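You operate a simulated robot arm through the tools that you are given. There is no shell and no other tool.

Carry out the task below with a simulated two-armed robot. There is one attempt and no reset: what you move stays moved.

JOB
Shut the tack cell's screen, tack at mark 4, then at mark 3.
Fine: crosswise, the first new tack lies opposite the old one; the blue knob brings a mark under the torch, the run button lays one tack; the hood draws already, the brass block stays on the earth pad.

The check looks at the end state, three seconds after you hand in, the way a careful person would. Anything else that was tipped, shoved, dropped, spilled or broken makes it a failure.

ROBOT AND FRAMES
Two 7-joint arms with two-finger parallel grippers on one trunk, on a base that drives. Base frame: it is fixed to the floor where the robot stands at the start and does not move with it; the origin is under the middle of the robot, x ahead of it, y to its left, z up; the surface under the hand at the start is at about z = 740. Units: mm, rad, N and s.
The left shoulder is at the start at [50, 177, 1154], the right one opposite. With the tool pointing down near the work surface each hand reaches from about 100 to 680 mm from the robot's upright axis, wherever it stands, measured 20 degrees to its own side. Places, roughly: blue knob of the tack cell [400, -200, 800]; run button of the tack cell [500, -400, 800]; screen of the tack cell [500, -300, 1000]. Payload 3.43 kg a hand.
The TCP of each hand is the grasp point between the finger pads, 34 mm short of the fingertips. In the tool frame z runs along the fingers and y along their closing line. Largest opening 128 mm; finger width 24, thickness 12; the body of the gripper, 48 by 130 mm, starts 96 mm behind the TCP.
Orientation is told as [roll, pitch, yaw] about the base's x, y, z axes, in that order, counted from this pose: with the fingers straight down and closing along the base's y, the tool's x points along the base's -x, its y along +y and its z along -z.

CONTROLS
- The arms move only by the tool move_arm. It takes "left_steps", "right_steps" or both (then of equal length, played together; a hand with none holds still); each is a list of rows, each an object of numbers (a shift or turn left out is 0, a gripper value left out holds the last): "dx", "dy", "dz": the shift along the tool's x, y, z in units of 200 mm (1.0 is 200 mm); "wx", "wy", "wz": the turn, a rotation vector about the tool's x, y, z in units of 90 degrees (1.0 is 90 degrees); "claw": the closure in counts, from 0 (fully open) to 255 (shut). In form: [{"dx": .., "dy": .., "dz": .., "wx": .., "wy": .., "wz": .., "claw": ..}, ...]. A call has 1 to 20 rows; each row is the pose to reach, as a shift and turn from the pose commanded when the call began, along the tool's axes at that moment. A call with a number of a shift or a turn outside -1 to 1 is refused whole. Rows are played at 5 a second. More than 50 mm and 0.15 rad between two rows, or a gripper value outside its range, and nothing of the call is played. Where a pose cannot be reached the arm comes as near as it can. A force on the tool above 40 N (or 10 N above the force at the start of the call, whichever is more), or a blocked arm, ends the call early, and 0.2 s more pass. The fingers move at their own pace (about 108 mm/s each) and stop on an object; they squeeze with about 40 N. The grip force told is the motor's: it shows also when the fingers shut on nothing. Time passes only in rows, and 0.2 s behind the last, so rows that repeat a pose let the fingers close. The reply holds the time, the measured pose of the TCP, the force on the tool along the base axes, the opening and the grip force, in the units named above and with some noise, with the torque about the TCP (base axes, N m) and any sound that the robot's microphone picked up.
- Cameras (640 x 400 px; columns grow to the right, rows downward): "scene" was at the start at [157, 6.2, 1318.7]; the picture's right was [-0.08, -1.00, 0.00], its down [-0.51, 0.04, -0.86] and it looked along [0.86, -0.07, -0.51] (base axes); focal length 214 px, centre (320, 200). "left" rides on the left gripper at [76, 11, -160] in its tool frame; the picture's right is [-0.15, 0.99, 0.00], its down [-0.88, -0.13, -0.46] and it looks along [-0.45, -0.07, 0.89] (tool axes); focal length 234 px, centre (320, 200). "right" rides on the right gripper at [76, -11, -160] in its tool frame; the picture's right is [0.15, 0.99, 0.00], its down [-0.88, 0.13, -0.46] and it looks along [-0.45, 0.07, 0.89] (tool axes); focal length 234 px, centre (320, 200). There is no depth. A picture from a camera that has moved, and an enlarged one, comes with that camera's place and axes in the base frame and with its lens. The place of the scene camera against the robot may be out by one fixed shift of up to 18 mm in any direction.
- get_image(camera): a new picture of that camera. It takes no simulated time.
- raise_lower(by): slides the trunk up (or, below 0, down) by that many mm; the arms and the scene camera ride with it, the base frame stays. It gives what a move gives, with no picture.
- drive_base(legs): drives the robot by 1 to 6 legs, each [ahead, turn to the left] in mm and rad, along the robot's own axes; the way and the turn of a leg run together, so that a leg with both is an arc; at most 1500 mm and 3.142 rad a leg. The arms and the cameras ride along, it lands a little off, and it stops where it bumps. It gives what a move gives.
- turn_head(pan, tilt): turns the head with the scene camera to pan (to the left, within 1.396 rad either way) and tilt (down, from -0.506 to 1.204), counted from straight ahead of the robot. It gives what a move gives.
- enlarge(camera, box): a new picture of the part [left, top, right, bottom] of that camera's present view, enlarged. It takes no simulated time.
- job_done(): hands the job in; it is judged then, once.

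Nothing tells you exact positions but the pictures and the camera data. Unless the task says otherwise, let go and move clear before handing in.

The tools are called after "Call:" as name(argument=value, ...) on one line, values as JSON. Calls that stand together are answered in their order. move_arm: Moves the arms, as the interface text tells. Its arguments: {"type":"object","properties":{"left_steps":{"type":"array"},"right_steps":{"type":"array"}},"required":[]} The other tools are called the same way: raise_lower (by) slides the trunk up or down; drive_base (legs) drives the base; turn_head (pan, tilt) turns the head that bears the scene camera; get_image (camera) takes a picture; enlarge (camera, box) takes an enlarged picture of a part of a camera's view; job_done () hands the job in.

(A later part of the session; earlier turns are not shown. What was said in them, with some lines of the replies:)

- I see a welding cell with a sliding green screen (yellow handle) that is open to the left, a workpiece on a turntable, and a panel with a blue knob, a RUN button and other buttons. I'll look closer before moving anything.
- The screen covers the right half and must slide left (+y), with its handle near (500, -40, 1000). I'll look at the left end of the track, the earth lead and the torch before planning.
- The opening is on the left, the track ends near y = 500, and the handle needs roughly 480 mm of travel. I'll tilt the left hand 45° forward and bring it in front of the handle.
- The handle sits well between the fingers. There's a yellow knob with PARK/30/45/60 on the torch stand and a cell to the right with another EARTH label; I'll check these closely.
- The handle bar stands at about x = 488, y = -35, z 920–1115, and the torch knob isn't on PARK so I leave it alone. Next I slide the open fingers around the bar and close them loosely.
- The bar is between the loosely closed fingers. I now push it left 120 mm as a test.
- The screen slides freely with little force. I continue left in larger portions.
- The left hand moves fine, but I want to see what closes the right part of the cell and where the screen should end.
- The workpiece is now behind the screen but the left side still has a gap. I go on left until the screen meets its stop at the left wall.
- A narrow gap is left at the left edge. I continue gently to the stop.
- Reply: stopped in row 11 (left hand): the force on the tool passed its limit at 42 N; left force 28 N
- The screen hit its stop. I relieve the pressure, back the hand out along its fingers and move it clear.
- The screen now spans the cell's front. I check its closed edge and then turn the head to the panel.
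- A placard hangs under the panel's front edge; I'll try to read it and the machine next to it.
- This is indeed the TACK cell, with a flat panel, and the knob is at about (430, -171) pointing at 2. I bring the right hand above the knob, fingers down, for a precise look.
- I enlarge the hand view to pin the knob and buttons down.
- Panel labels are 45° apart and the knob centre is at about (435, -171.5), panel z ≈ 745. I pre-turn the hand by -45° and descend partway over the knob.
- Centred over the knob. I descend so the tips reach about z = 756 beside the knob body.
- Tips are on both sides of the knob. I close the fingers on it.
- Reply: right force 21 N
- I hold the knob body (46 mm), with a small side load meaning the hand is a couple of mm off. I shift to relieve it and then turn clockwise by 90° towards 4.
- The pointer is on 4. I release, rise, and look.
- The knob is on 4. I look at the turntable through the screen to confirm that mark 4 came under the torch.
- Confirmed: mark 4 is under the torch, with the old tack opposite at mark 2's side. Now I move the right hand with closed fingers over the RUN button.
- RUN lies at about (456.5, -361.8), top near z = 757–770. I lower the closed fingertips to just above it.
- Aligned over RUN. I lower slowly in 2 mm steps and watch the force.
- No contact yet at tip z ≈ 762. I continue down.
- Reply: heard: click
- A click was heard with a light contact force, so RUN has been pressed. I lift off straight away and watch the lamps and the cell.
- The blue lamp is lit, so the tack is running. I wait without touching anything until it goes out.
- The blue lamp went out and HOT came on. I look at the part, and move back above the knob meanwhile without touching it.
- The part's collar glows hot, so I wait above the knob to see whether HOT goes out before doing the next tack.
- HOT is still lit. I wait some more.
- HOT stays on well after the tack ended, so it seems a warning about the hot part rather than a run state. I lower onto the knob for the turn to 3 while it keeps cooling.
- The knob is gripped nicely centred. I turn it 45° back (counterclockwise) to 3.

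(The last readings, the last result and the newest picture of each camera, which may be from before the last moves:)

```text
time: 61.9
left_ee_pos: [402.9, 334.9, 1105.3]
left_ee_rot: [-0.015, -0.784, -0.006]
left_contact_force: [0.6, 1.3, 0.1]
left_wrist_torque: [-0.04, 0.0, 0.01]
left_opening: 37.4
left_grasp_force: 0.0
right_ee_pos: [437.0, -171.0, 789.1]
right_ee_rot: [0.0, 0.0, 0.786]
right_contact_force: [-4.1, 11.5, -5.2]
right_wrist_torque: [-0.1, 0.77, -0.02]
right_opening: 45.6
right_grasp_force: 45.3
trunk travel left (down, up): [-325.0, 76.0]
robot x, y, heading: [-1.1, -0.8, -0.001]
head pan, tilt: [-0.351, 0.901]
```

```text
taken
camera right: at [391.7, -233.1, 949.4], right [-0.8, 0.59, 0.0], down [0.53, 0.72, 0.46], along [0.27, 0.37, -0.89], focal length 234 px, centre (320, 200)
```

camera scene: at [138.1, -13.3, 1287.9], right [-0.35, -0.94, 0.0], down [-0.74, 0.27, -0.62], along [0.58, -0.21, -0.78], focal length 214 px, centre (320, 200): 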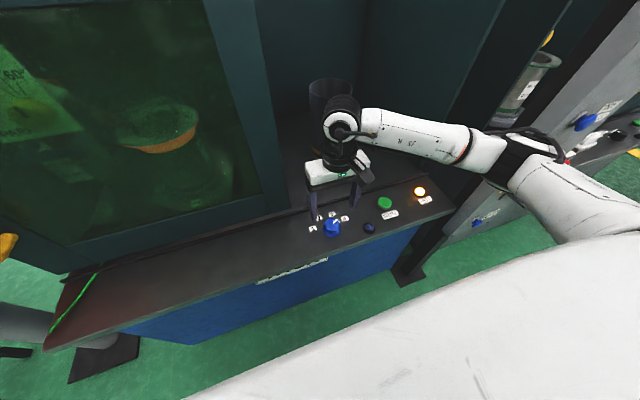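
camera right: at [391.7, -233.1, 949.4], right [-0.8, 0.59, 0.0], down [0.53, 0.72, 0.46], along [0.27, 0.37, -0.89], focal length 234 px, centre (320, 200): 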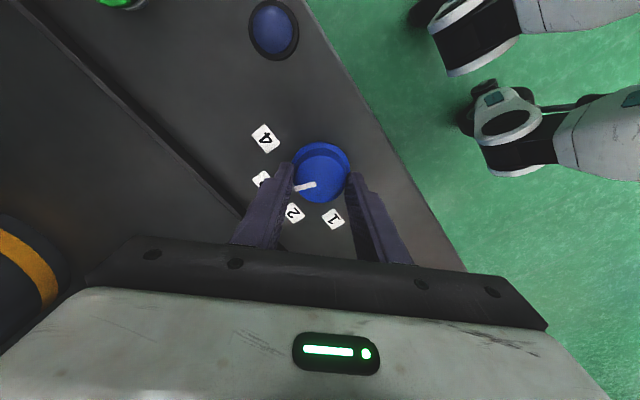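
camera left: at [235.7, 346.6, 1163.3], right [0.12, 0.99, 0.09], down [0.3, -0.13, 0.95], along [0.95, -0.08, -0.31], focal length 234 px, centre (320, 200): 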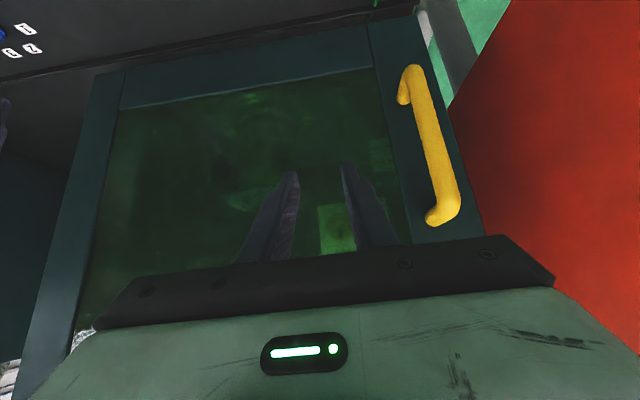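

The pointer is at 3. I release, rise, and check knob, lamps and turntable.

Call:
move_arm(right_steps=[{"claw": 60}, {"claw": 60}, {"claw": 60}, {"dz": -0.1}, {"dz": -0.25}, {"dz": -0.4}, {"dz": -0.55}])

Call:
enlarge(camera="right", box=[240, 80, 400, 200])

Call:
enlarge(camera="scene", box=[280, 150, 480, 275])

Call:
turn_head(pan=0.45, tilt=0.6)

Call:
enlarge(camera="scene", box=[310, 140, 400, 270])

Call:
get_image(camera="scene")

```text
time: 63.5
left_ee_pos: [403.3, 333.7, 1106.7]
left_ee_rot: [-0.013, -0.785, -0.005]
left_contact_force: [0.9, -0.8, 0.6]
left_wrist_torque: [0.0, -0.02, 0.0]
left_opening: 37.4
left_grasp_force: 0.1
right_ee_pos: [437.2, -170.7, 899.0]
right_ee_rot: [0.0, -0.001, 0.785]
right_contact_force: [1.0, 0.2, -0.3]
right_wrist_torque: [0.0, 0.0, 0.01]
right_opening: 97.8
right_grasp_force: 0.1
trunk travel left (down, up): [-325.0, 76.0]
robot x, y, heading: [-2.4, -1.1, -0.001]
head pan, tilt: [-0.351, 0.901]
```

```text
3.33 times, centred on (320, 140) of right
camera zoom: at [392.1, -232.9, 1059.2], right [-0.8, 0.6, 0.0], down [0.53, 0.71, 0.46], along [0.27, 0.37, -0.89], focal length 781 px, centre (320, 400)
```

zoom: 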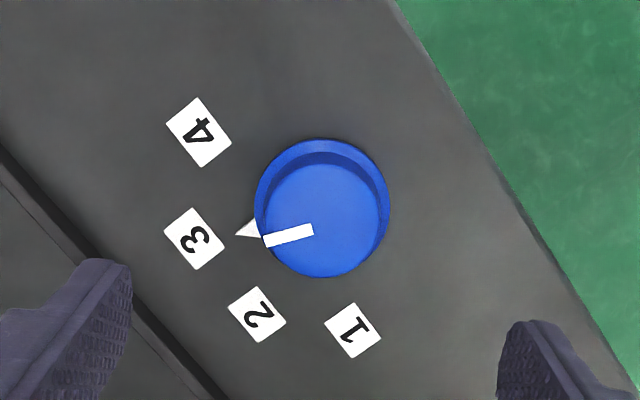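

```text
3.20 times, centred on (380, 212) of scene
camera zoom: at [138.0, -13.2, 1287.9], right [-0.35, -0.94, 0.0], down [-0.74, 0.27, -0.62], along [0.58, -0.21, -0.78], focal length 686 px, centre (128, 160)
```

zoom: 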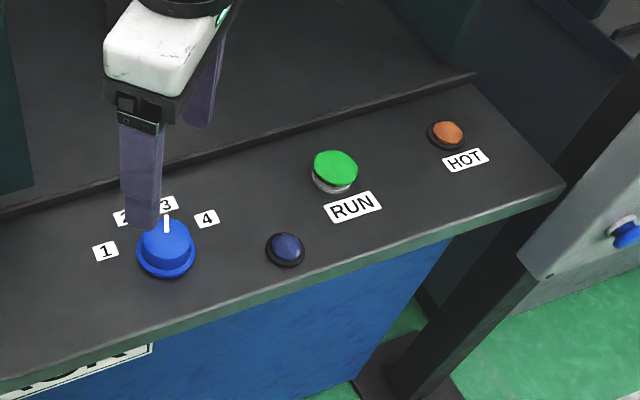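

```text
time: 64.7
left_ee_pos: [403.9, 332.9, 1105.0]
left_ee_rot: [-0.013, -0.786, -0.004]
left_contact_force: [-1.1, -0.1, 0.6]
left_wrist_torque: [0.03, 0.0, 0.02]
left_opening: 37.5
left_grasp_force: 0.0
right_ee_pos: [437.3, -171.0, 897.8]
right_ee_rot: [0.0, 0.0, 0.786]
right_contact_force: [0.2, -0.1, -0.4]
right_wrist_torque: [-0.01, 0.03, 0.0]
right_opening: 98.1
right_grasp_force: 0.0
trunk travel left (down, up): [-325.0, 76.0]
robot x, y, heading: [-1.5, 2.9, -0.002]
head pan, tilt: [0.45, 0.6]
```

```text
3.08 times, centred on (355, 205) of scene
camera zoom: at [147.0, 51.0, 1312.7], right [0.43, -0.9, 0.0], down [-0.51, -0.24, -0.82], along [0.74, 0.36, -0.57], focal length 660 px, centre (212, 185)
```

zoom: 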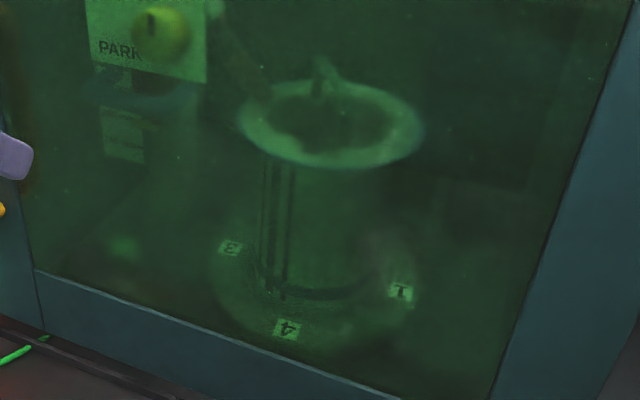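

```text
taken
camera scene: at [147.0, 51.0, 1312.7], right [0.43, -0.9, 0.0], down [-0.51, -0.24, -0.82], along [0.74, 0.36, -0.57], focal length 214 px, centre (320, 200)
```

scene: 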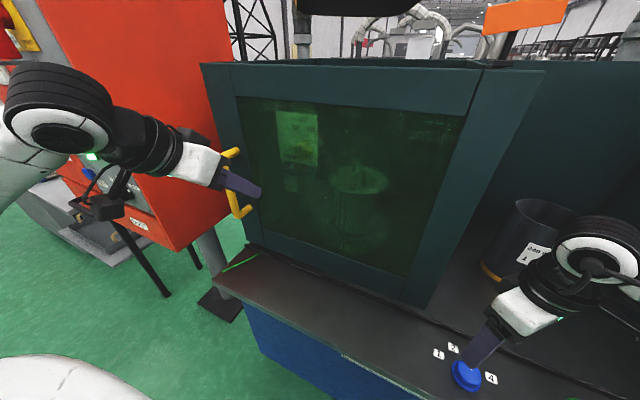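

HOT has gone out, mark 3 is under the torch and mark 4 faces me. I zoom in on the rim for the new tack.

Call:
enlarge(camera="scene", box=[320, 145, 400, 205])

Call:
enlarge(camera="left", box=[180, 80, 300, 240])

```text
6.67 times, centred on (360, 175) of scene
camera zoom: at [147.0, 51.0, 1312.7], right [0.43, -0.9, 0.0], down [-0.51, -0.24, -0.82], along [0.74, 0.36, -0.57], focal length 1430 px, centre (53, 367)
```

zoom: 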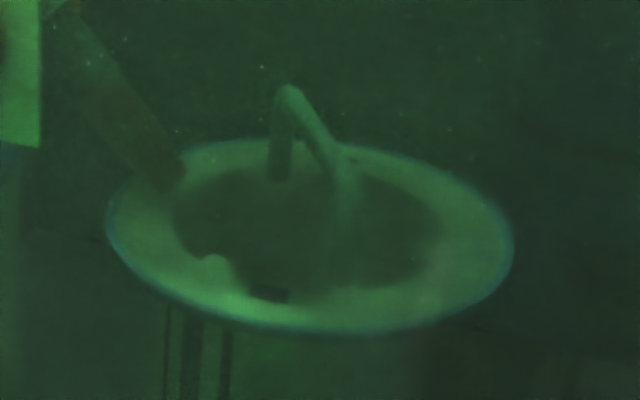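

```text
2.50 times, centred on (240, 160) of left
camera zoom: at [235.7, 346.6, 1163.3], right [0.12, 0.99, 0.09], down [0.3, -0.13, 0.95], along [0.95, -0.08, -0.31], focal length 585 px, centre (520, 300)
```

zoom: 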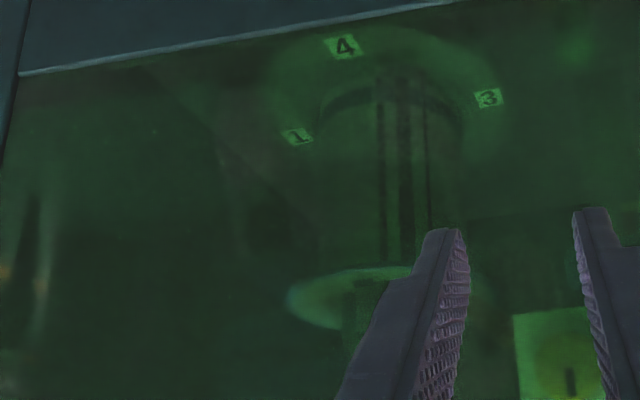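

The old tack (far side) and a dark spot near mark 4 (near side) are opposite each other. Now I bring the closed right hand back over RUN.

Call:
move_arm(right_steps=[{"dx": 0.075, "dy": -0.092, "wz": 0.0625, "claw": 255}, {"dx": 0.15, "dy": -0.185, "wz": 0.125}, {"dx": 0.225, "dy": -0.277, "wz": 0.1875}, {"dx": 0.3, "dy": -0.37, "wz": 0.25}, {"dx": 0.376, "dy": -0.462, "wz": 0.3125}, {"dx": 0.451, "dy": -0.554, "wz": 0.375}, {"dx": 0.526, "dy": -0.647, "wz": 0.4375}, {"dx": 0.601, "dy": -0.739, "wz": 0.5}, {"dx": 0.601, "dy": -0.739, "wz": 0.5, "dz": 0.15}, {"dx": 0.601, "dy": -0.739, "wz": 0.5, "dz": 0.3}, {"dx": 0.601, "dy": -0.739, "wz": 0.5, "dz": 0.42}, {"dx": 0.601, "dy": -0.739, "wz": 0.5, "dz": 0.42}])

Call:
turn_head(pan=-0.35, tilt=0.9)

Call:
get_image(camera="right")

Call:
get_image(camera="scene")

Call:
enlarge(camera="scene", box=[340, 150, 440, 230])

```text
time: 67.3
left_ee_pos: [404.1, 332.4, 1107.1]
left_ee_rot: [-0.016, -0.785, -0.006]
left_contact_force: [0.4, 0.2, 0.9]
left_wrist_torque: [-0.02, 0.01, -0.01]
left_opening: 37.7
left_grasp_force: 0.1
right_ee_pos: [456.9, -363.1, 812.8]
right_ee_rot: [-0.001, 0.0, 0.001]
right_contact_force: [-0.5, 1.1, -0.6]
right_wrist_torque: [-0.02, 0.01, 0.04]
right_opening: 0.2
right_grasp_force: 33.0
trunk travel left (down, up): [-325.0, 76.0]
robot x, y, heading: [0.2, -3.1, -0.002]
head pan, tilt: [0.45, 0.6]
```

```text
time: 68.4
left_ee_pos: [404.2, 334.1, 1105.5]
left_ee_rot: [-0.014, -0.784, -0.005]
left_contact_force: [-0.5, 0.3, -0.5]
left_wrist_torque: [0.02, 0.01, -0.01]
left_opening: 37.6
left_grasp_force: 0.0
right_ee_pos: [457.1, -361.6, 814.3]
right_ee_rot: [-0.001, 0.002, -0.001]
right_contact_force: [-0.1, 0.1, -0.5]
right_wrist_torque: [-0.04, -0.04, 0.0]
right_opening: 0.0
right_grasp_force: 32.9
trunk travel left (down, up): [-325.0, 76.0]
robot x, y, heading: [-1.0, 0.3, -0.004]
head pan, tilt: [-0.351, 0.901]
```

```text
taken
camera right: at [380.9, -372.4, 974.3], right [-0.15, 0.99, 0.0], down [0.88, 0.13, 0.46], along [0.45, 0.07, -0.89], focal length 234 px, centre (320, 200)
```

right: 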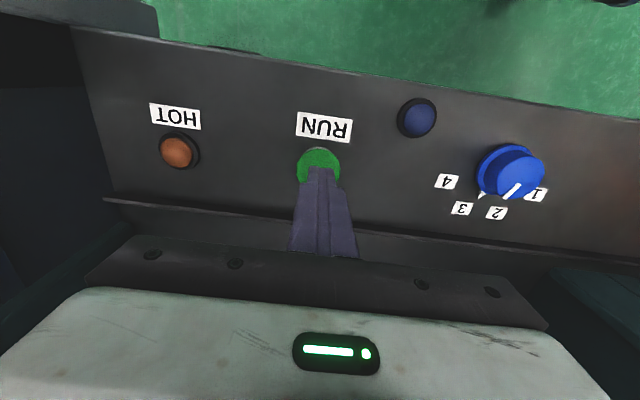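

```text
taken
camera scene: at [138.1, -13.3, 1288.0], right [-0.34, -0.94, 0.0], down [-0.74, 0.27, -0.62], along [0.58, -0.21, -0.78], focal length 214 px, centre (320, 200)
```

scene: 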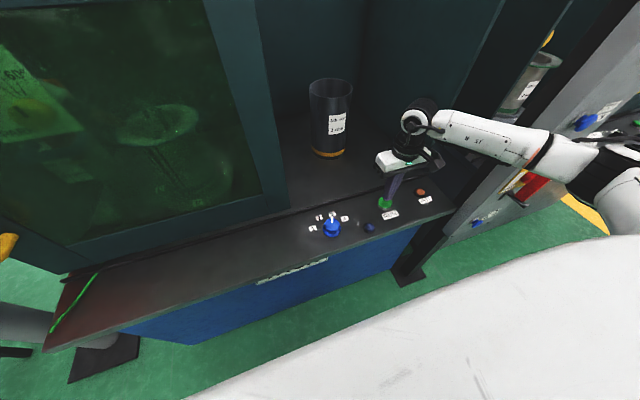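

```text
5.00 times, centred on (390, 190) of scene
camera zoom: at [138.1, -13.3, 1288.0], right [-0.34, -0.94, 0.0], down [-0.74, 0.27, -0.62], along [0.58, -0.21, -0.78], focal length 1072 px, centre (-30, 250)
```

zoom: 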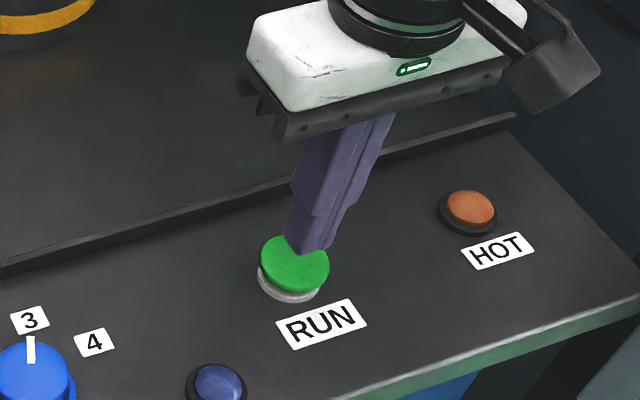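

HOT and the blue lamp are both off, and the fingertips are lined up again. I press RUN the same way: quickly to just above it, then in 2 mm steps.

Call:
move_arm(right_steps=[{"dz": 0.03}, {"dz": 0.06}, {"dz": 0.08}, {"dz": 0.09}, {"dz": 0.1}, {"dz": 0.11}, {"dz": 0.12}])

```text
time: 70.0
left_ee_pos: [403.3, 332.7, 1105.7]
left_ee_rot: [-0.014, -0.785, -0.005]
left_contact_force: [0.6, 0.3, 0.4]
left_wrist_torque: [0.0, -0.03, 0.0]
left_opening: 37.6
left_grasp_force: 0.1
right_ee_pos: [455.7, -362.4, 791.7]
right_ee_rot: [0.0, -0.002, 0.0]
right_contact_force: [-1.2, 0.3, 1.5]
right_wrist_torque: [-0.01, 0.02, -0.03]
right_opening: 0.0
right_grasp_force: 33.1
trunk travel left (down, up): [-325.0, 76.0]
robot x, y, heading: [-1.6, -5.0, -0.003]
head pan, tilt: [-0.351, 0.901]
heard: click
```

A click was heard again. I lift off at once and check the lamps.

Call:
move_arm(right_steps=[{"dz": -0.08}, {"dz": -0.2}, {"dz": -0.35}])

Call:
get_image(camera="scene")

Call:
get_image(camera="right")

```text
time: 70.8
left_ee_pos: [403.7, 333.1, 1104.9]
left_ee_rot: [-0.016, -0.784, -0.005]
left_contact_force: [-0.4, -0.4, 0.4]
left_wrist_torque: [-0.02, -0.05, -0.01]
left_opening: 37.3
left_grasp_force: 0.0
right_ee_pos: [455.9, -365.2, 859.8]
right_ee_rot: [0.001, -0.001, 0.0]
right_contact_force: [-0.6, -0.2, -0.6]
right_wrist_torque: [0.02, 0.01, -0.01]
right_opening: 0.3
right_grasp_force: 32.8
trunk travel left (down, up): [-325.0, 76.0]
robot x, y, heading: [-4.1, -4.0, -0.0]
head pan, tilt: [-0.351, 0.901]
```

```text
taken
camera scene: at [138.0, -13.2, 1287.9], right [-0.35, -0.94, 0.0], down [-0.74, 0.27, -0.62], along [0.58, -0.21, -0.78], focal length 214 px, centre (320, 200)
```

scene: 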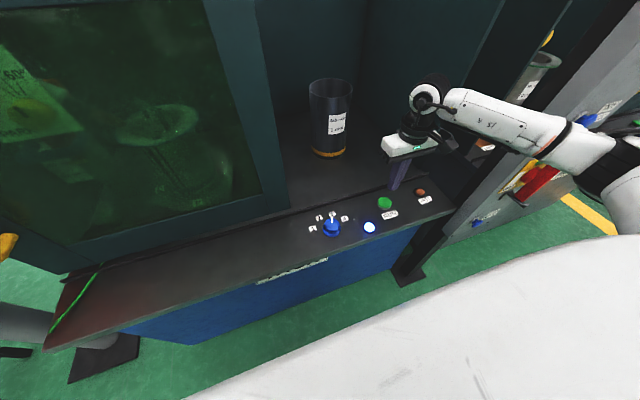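

```text
taken
camera right: at [380.1, -376.0, 1020.6], right [-0.15, 0.99, 0.0], down [0.88, 0.13, 0.46], along [0.45, 0.07, -0.89], focal length 234 px, centre (320, 200)
```

right: 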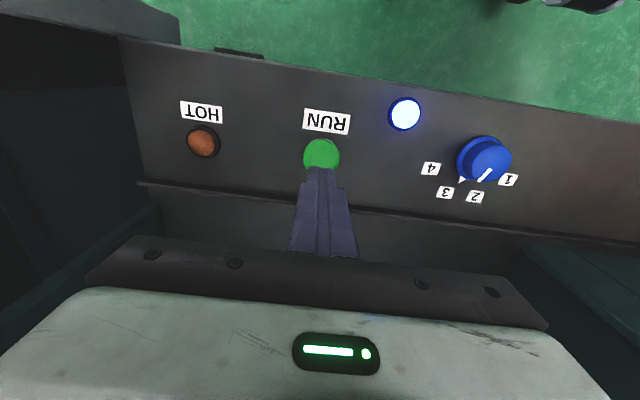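

The second tack is running. I raise the right hand clear and wait for it to finish.

Call:
move_arm(right_steps=[{"dz": -0.2}, {"dz": -0.4}, {"dz": -0.6}, {"dz": -0.8}, {"dz": -1.0, "dx": 0.05}, {"dz": -1.0, "dx": 0.15}, {"dz": -1.0, "dx": 0.25}, {"dz": -1.0, "dx": 0.3}, {"dz": -1.0, "dx": 0.3}, {"dz": -1.0, "dx": 0.3}, {"dz": -1.0, "dx": 0.3}, {"dz": -1.0, "dx": 0.3}, {"dz": -1.0, "dx": 0.3}, {"dz": -1.0, "dx": 0.3}, {"dz": -1.0, "dx": 0.3}])

Call:
get_image(camera="scene")

Call:
enlarge(camera="scene", box=[280, 150, 480, 275])

```text
time: 74.0
left_ee_pos: [402.7, 333.1, 1106.0]
left_ee_rot: [-0.014, -0.785, -0.004]
left_contact_force: [-0.1, 0.3, 0.9]
left_wrist_torque: [-0.01, 0.02, 0.0]
left_opening: 37.4
left_grasp_force: 0.1
right_ee_pos: [396.4, -362.7, 1060.0]
right_ee_rot: [-0.001, 0.0, 0.0]
right_contact_force: [-0.8, -0.6, 1.3]
right_wrist_torque: [0.03, -0.02, 0.01]
right_opening: 0.0
right_grasp_force: 32.7
trunk travel left (down, up): [-325.0, 76.0]
robot x, y, heading: [2.4, 3.1, -0.003]
head pan, tilt: [-0.351, 0.901]
```

```text
taken
camera scene: at [138.1, -13.3, 1287.9], right [-0.35, -0.94, 0.0], down [-0.74, 0.27, -0.62], along [0.58, -0.21, -0.78], focal length 214 px, centre (320, 200)
```

scene: 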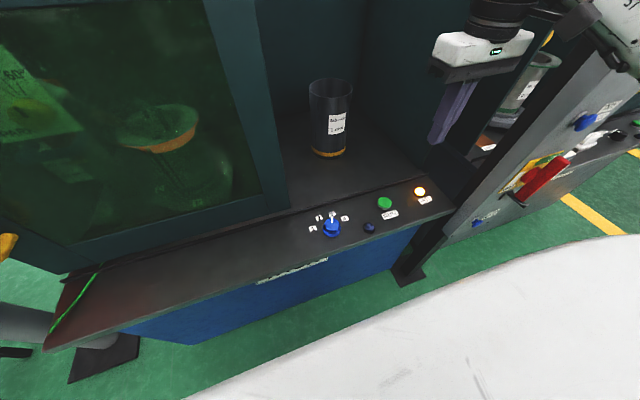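

```text
3.20 times, centred on (380, 212) of scene
camera zoom: at [138.1, -13.3, 1287.9], right [-0.35, -0.94, 0.0], down [-0.74, 0.27, -0.62], along [0.58, -0.21, -0.78], focal length 686 px, centre (128, 160)
```

zoom: 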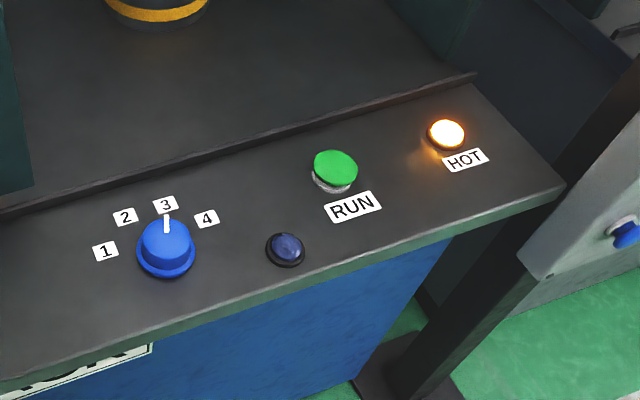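

The second tack finished: blue lamp off, HOT on. I back the left hand further away and let the part cool while checking the screen and earth block.

Call:
move_arm(left_steps=[{"dz": -0.1}, {"dz": -0.2}, {"dz": -0.3}, {"dz": -0.3}, {"dz": -0.3}, {"dz": -0.3}, {"dz": -0.3}, {"dz": -0.3}, {"dz": -0.3}, {"dz": -0.3}, {"dz": -0.3}, {"dz": -0.3}, {"dz": -0.3}, {"dz": -0.3}, {"dz": -0.3}, {"dz": -0.3}, {"dz": -0.3}, {"dz": -0.3}, {"dz": -0.3}, {"dz": -0.3}])

Call:
move_arm(left_steps=[{"dz": 0}, {"dz": 0}, {"dz": 0}, {"dz": 0}, {"dz": 0}, {"dz": 0}, {"dz": 0}, {"dz": 0}, {"dz": 0}, {"dz": 0}, {"dz": 0}, {"dz": 0}, {"dz": 0}, {"dz": 0}, {"dz": 0}, {"dz": 0}, {"dz": 0}, {"dz": 0}, {"dz": 0}, {"dz": 0}])

Call:
move_arm(left_steps=[{"dz": 0}, {"dz": 0}, {"dz": 0}, {"dz": 0}, {"dz": 0}, {"dz": 0}, {"dz": 0}, {"dz": 0}, {"dz": 0}, {"dz": 0}, {"dz": 0}, {"dz": 0}, {"dz": 0}, {"dz": 0}, {"dz": 0}, {"dz": 0}, {"dz": 0}, {"dz": 0}, {"dz": 0}, {"dz": 0}])

Call:
move_arm(left_steps=[{"dz": 0}, {"dz": 0}, {"dz": 0}, {"dz": 0}, {"dz": 0}, {"dz": 0}, {"dz": 0}, {"dz": 0}, {"dz": 0}, {"dz": 0}, {"dz": 0}, {"dz": 0}, {"dz": 0}, {"dz": 0}, {"dz": 0}, {"dz": 0}, {"dz": 0}, {"dz": 0}, {"dz": 0}, {"dz": 0}])

Call:
enlarge(camera="scene", box=[280, 150, 480, 275])

Call:
turn_head(pan=0.45, tilt=0.6)

Call:
get_image(camera="scene")

Call:
enlarge(camera="scene", box=[240, 140, 400, 270])

Call:
enlarge(camera="scene", box=[320, 145, 400, 205])

```text
time: 78.2
left_ee_pos: [363.1, 331.7, 1147.8]
left_ee_rot: [-0.014, -0.784, -0.004]
left_contact_force: [-0.2, 0.2, 0.7]
left_wrist_torque: [0.0, -0.01, -0.03]
left_opening: 37.9
left_grasp_force: 0.0
right_ee_pos: [396.9, -363.1, 1060.9]
right_ee_rot: [0.001, 0.0, -0.002]
right_contact_force: [0.2, -0.3, -0.9]
right_wrist_torque: [-0.02, 0.03, 0.03]
right_opening: 0.1
right_grasp_force: 33.3
trunk travel left (down, up): [-325.0, 76.0]
robot x, y, heading: [1.0, -2.6, -0.001]
head pan, tilt: [-0.351, 0.901]
```

```text
time: 82.4
left_ee_pos: [363.1, 331.6, 1148.4]
left_ee_rot: [-0.015, -0.787, -0.007]
left_contact_force: [-0.3, 0.1, -0.6]
left_wrist_torque: [0.03, 0.02, 0.01]
left_opening: 37.6
left_grasp_force: 0.2
right_ee_pos: [397.0, -363.4, 1061.2]
right_ee_rot: [-0.001, 0.0, 0.0]
right_contact_force: [-0.3, 0.3, 0.5]
right_wrist_torque: [-0.01, 0.01, 0.03]
right_opening: 0.2
right_grasp_force: 33.0
trunk travel left (down, up): [-325.0, 76.0]
robot x, y, heading: [-0.8, -1.6, -0.004]
head pan, tilt: [-0.351, 0.901]
```

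```text
time: 86.6
left_ee_pos: [363.2, 332.3, 1148.5]
left_ee_rot: [-0.015, -0.785, -0.006]
left_contact_force: [1.2, -0.3, -0.2]
left_wrist_torque: [-0.03, 0.01, 0.03]
left_opening: 37.7
left_grasp_force: 0.0
right_ee_pos: [396.7, -363.3, 1060.2]
right_ee_rot: [-0.001, -0.001, -0.001]
right_contact_force: [0.7, 0.0, 0.1]
right_wrist_torque: [0.03, -0.01, -0.01]
right_opening: 0.0
right_grasp_force: 32.7
trunk travel left (down, up): [-325.0, 76.0]
robot x, y, heading: [-2.2, 0.3, -0.002]
head pan, tilt: [-0.351, 0.901]
```

```text
time: 90.8
left_ee_pos: [363.1, 331.6, 1148.3]
left_ee_rot: [-0.013, -0.786, -0.006]
left_contact_force: [0.5, 0.8, 0.5]
left_wrist_torque: [-0.03, -0.01, 0.0]
left_opening: 37.6
left_grasp_force: 0.1
right_ee_pos: [397.8, -362.2, 1062.4]
right_ee_rot: [-0.001, 0.0, -0.001]
right_contact_force: [-0.2, -0.6, -0.1]
right_wrist_torque: [0.03, -0.03, 0.03]
right_opening: 0.1
right_grasp_force: 32.9
trunk travel left (down, up): [-325.0, 76.0]
robot x, y, heading: [-1.0, 0.7, -0.0]
head pan, tilt: [-0.351, 0.901]
```

```text
3.20 times, centred on (380, 212) of scene
camera zoom: at [138.1, -13.3, 1287.9], right [-0.35, -0.94, 0.0], down [-0.74, 0.27, -0.62], along [0.58, -0.21, -0.78], focal length 686 px, centre (128, 160)
```

zoom: 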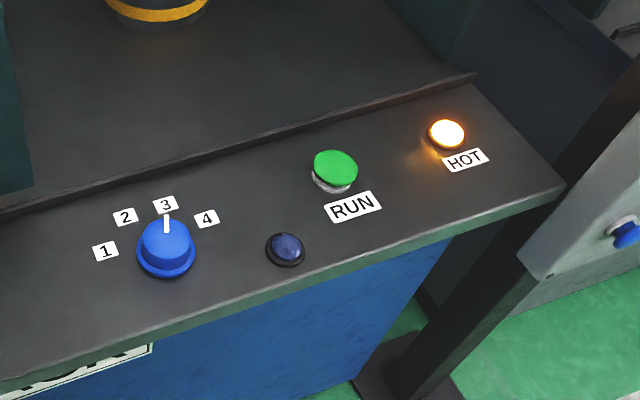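

```text
time: 91.9
left_ee_pos: [362.6, 331.8, 1147.8]
left_ee_rot: [-0.014, -0.787, -0.005]
left_contact_force: [0.6, -0.9, -0.5]
left_wrist_torque: [-0.01, -0.01, -0.03]
left_opening: 37.6
left_grasp_force: 0.1
right_ee_pos: [396.8, -362.5, 1061.9]
right_ee_rot: [0.0, -0.001, 0.001]
right_contact_force: [0.4, -0.8, 0.4]
right_wrist_torque: [-0.03, -0.04, -0.01]
right_opening: 0.2
right_grasp_force: 32.7
trunk travel left (down, up): [-325.0, 76.0]
robot x, y, heading: [1.9, -1.5, -0.004]
head pan, tilt: [0.45, 0.6]
```

```text
taken
camera scene: at [147.0, 51.0, 1312.7], right [0.43, -0.9, 0.0], down [-0.51, -0.24, -0.82], along [0.74, 0.36, -0.57], focal length 214 px, centre (320, 200)
```

scene: 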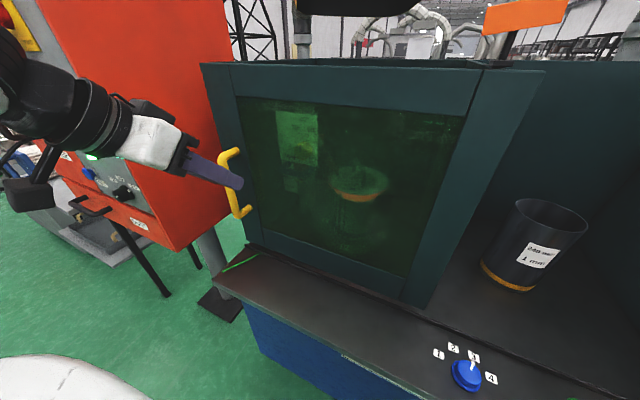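

```text
3.08 times, centred on (320, 205) of scene
camera zoom: at [147.0, 51.0, 1312.7], right [0.43, -0.9, 0.0], down [-0.51, -0.24, -0.82], along [0.74, 0.36, -0.57], focal length 660 px, centre (320, 185)
```

zoom: 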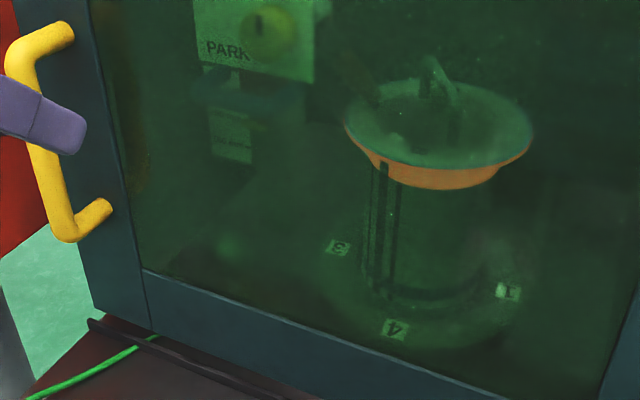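

```text
6.67 times, centred on (360, 175) of scene
camera zoom: at [147.0, 51.0, 1312.7], right [0.43, -0.9, 0.0], down [-0.51, -0.24, -0.82], along [0.74, 0.36, -0.57], focal length 1430 px, centre (53, 367)
```

zoom: 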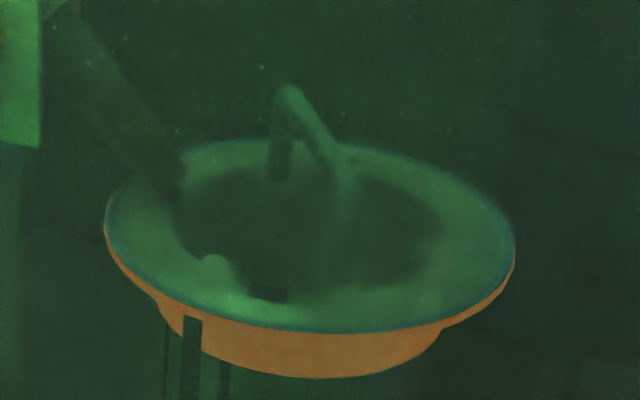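

Both tacks are laid, the knob is on 3 and the screen is shut. I check the earth block through the glass and the screen's closing edge once more.

Call:
enlarge(camera="scene", box=[240, 190, 330, 260])

Call:
enlarge(camera="left", box=[320, 0, 520, 140])

Call:
get_image(camera="left")

```text
5.71 times, centred on (285, 225) of scene
camera zoom: at [147.0, 51.0, 1312.7], right [0.43, -0.9, 0.0], down [-0.51, -0.24, -0.82], along [0.74, 0.36, -0.57], focal length 1226 px, centre (520, 57)
```

zoom: 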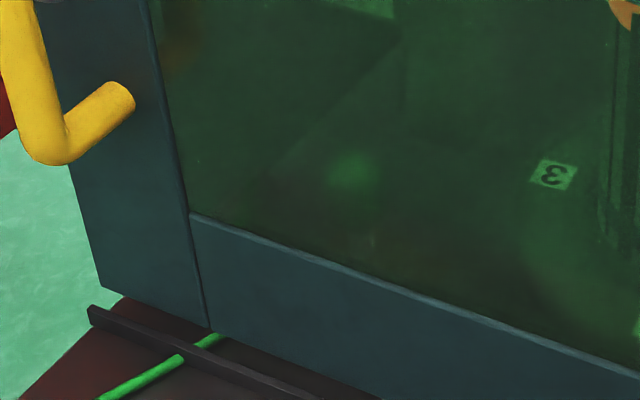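

```text
2.86 times, centred on (420, 70) of left
camera zoom: at [194.9, 345.3, 1205.4], right [0.12, 0.99, 0.09], down [0.3, -0.13, 0.95], along [0.95, -0.08, -0.31], focal length 669 px, centre (34, 571)
```

zoom: 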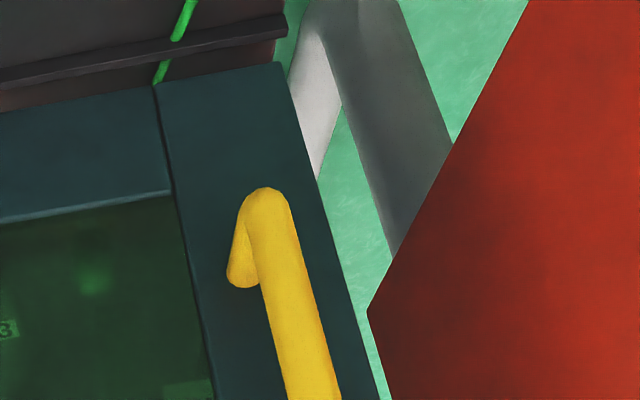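

```text
taken
camera left: at [194.9, 345.3, 1205.4], right [0.12, 0.99, 0.09], down [0.3, -0.13, 0.95], along [0.95, -0.08, -0.31], focal length 234 px, centre (320, 200)
```

left: 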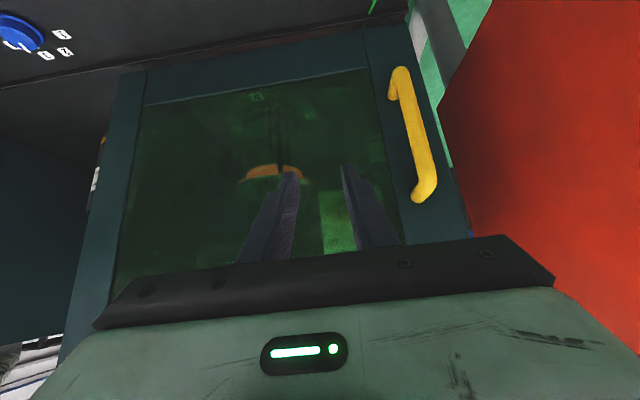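

The screen is fully shut, the earth block still shows in its place behind the glass, and both tacks ran at 4 and then 3. Both hands are clear, so I hand in.

Call:
job_done()

```text
The job is handed in.
```

I shut the tack cell's screen against its left stop, then laid a tack at mark 4 and one at mark 3. I've handed the job in.

- **Marks:** Before each run I looked through the glass and saw the right mark under the torch. Mark 4 sat opposite the old tack at mark 2.
- **Runs:** Each press of the run button gave one click. The blue lamp lit and went out both times, and HOT came on after each tack. HOT went out around the time I turned the knob to 3, and it was off before the second run.
- **Tacks themselves:** I couldn't see the new tacks clearly through the green glass. There is a dark spot on the rim near mark 4, and I saw no clear sign of the tack at mark 3.
- **End state:** The knob is on 3 and both hands are clear. HOT was still lit from the second tack when I last checked the panel. The earth block still showed in its place through the glass, and I saw nothing else moved.
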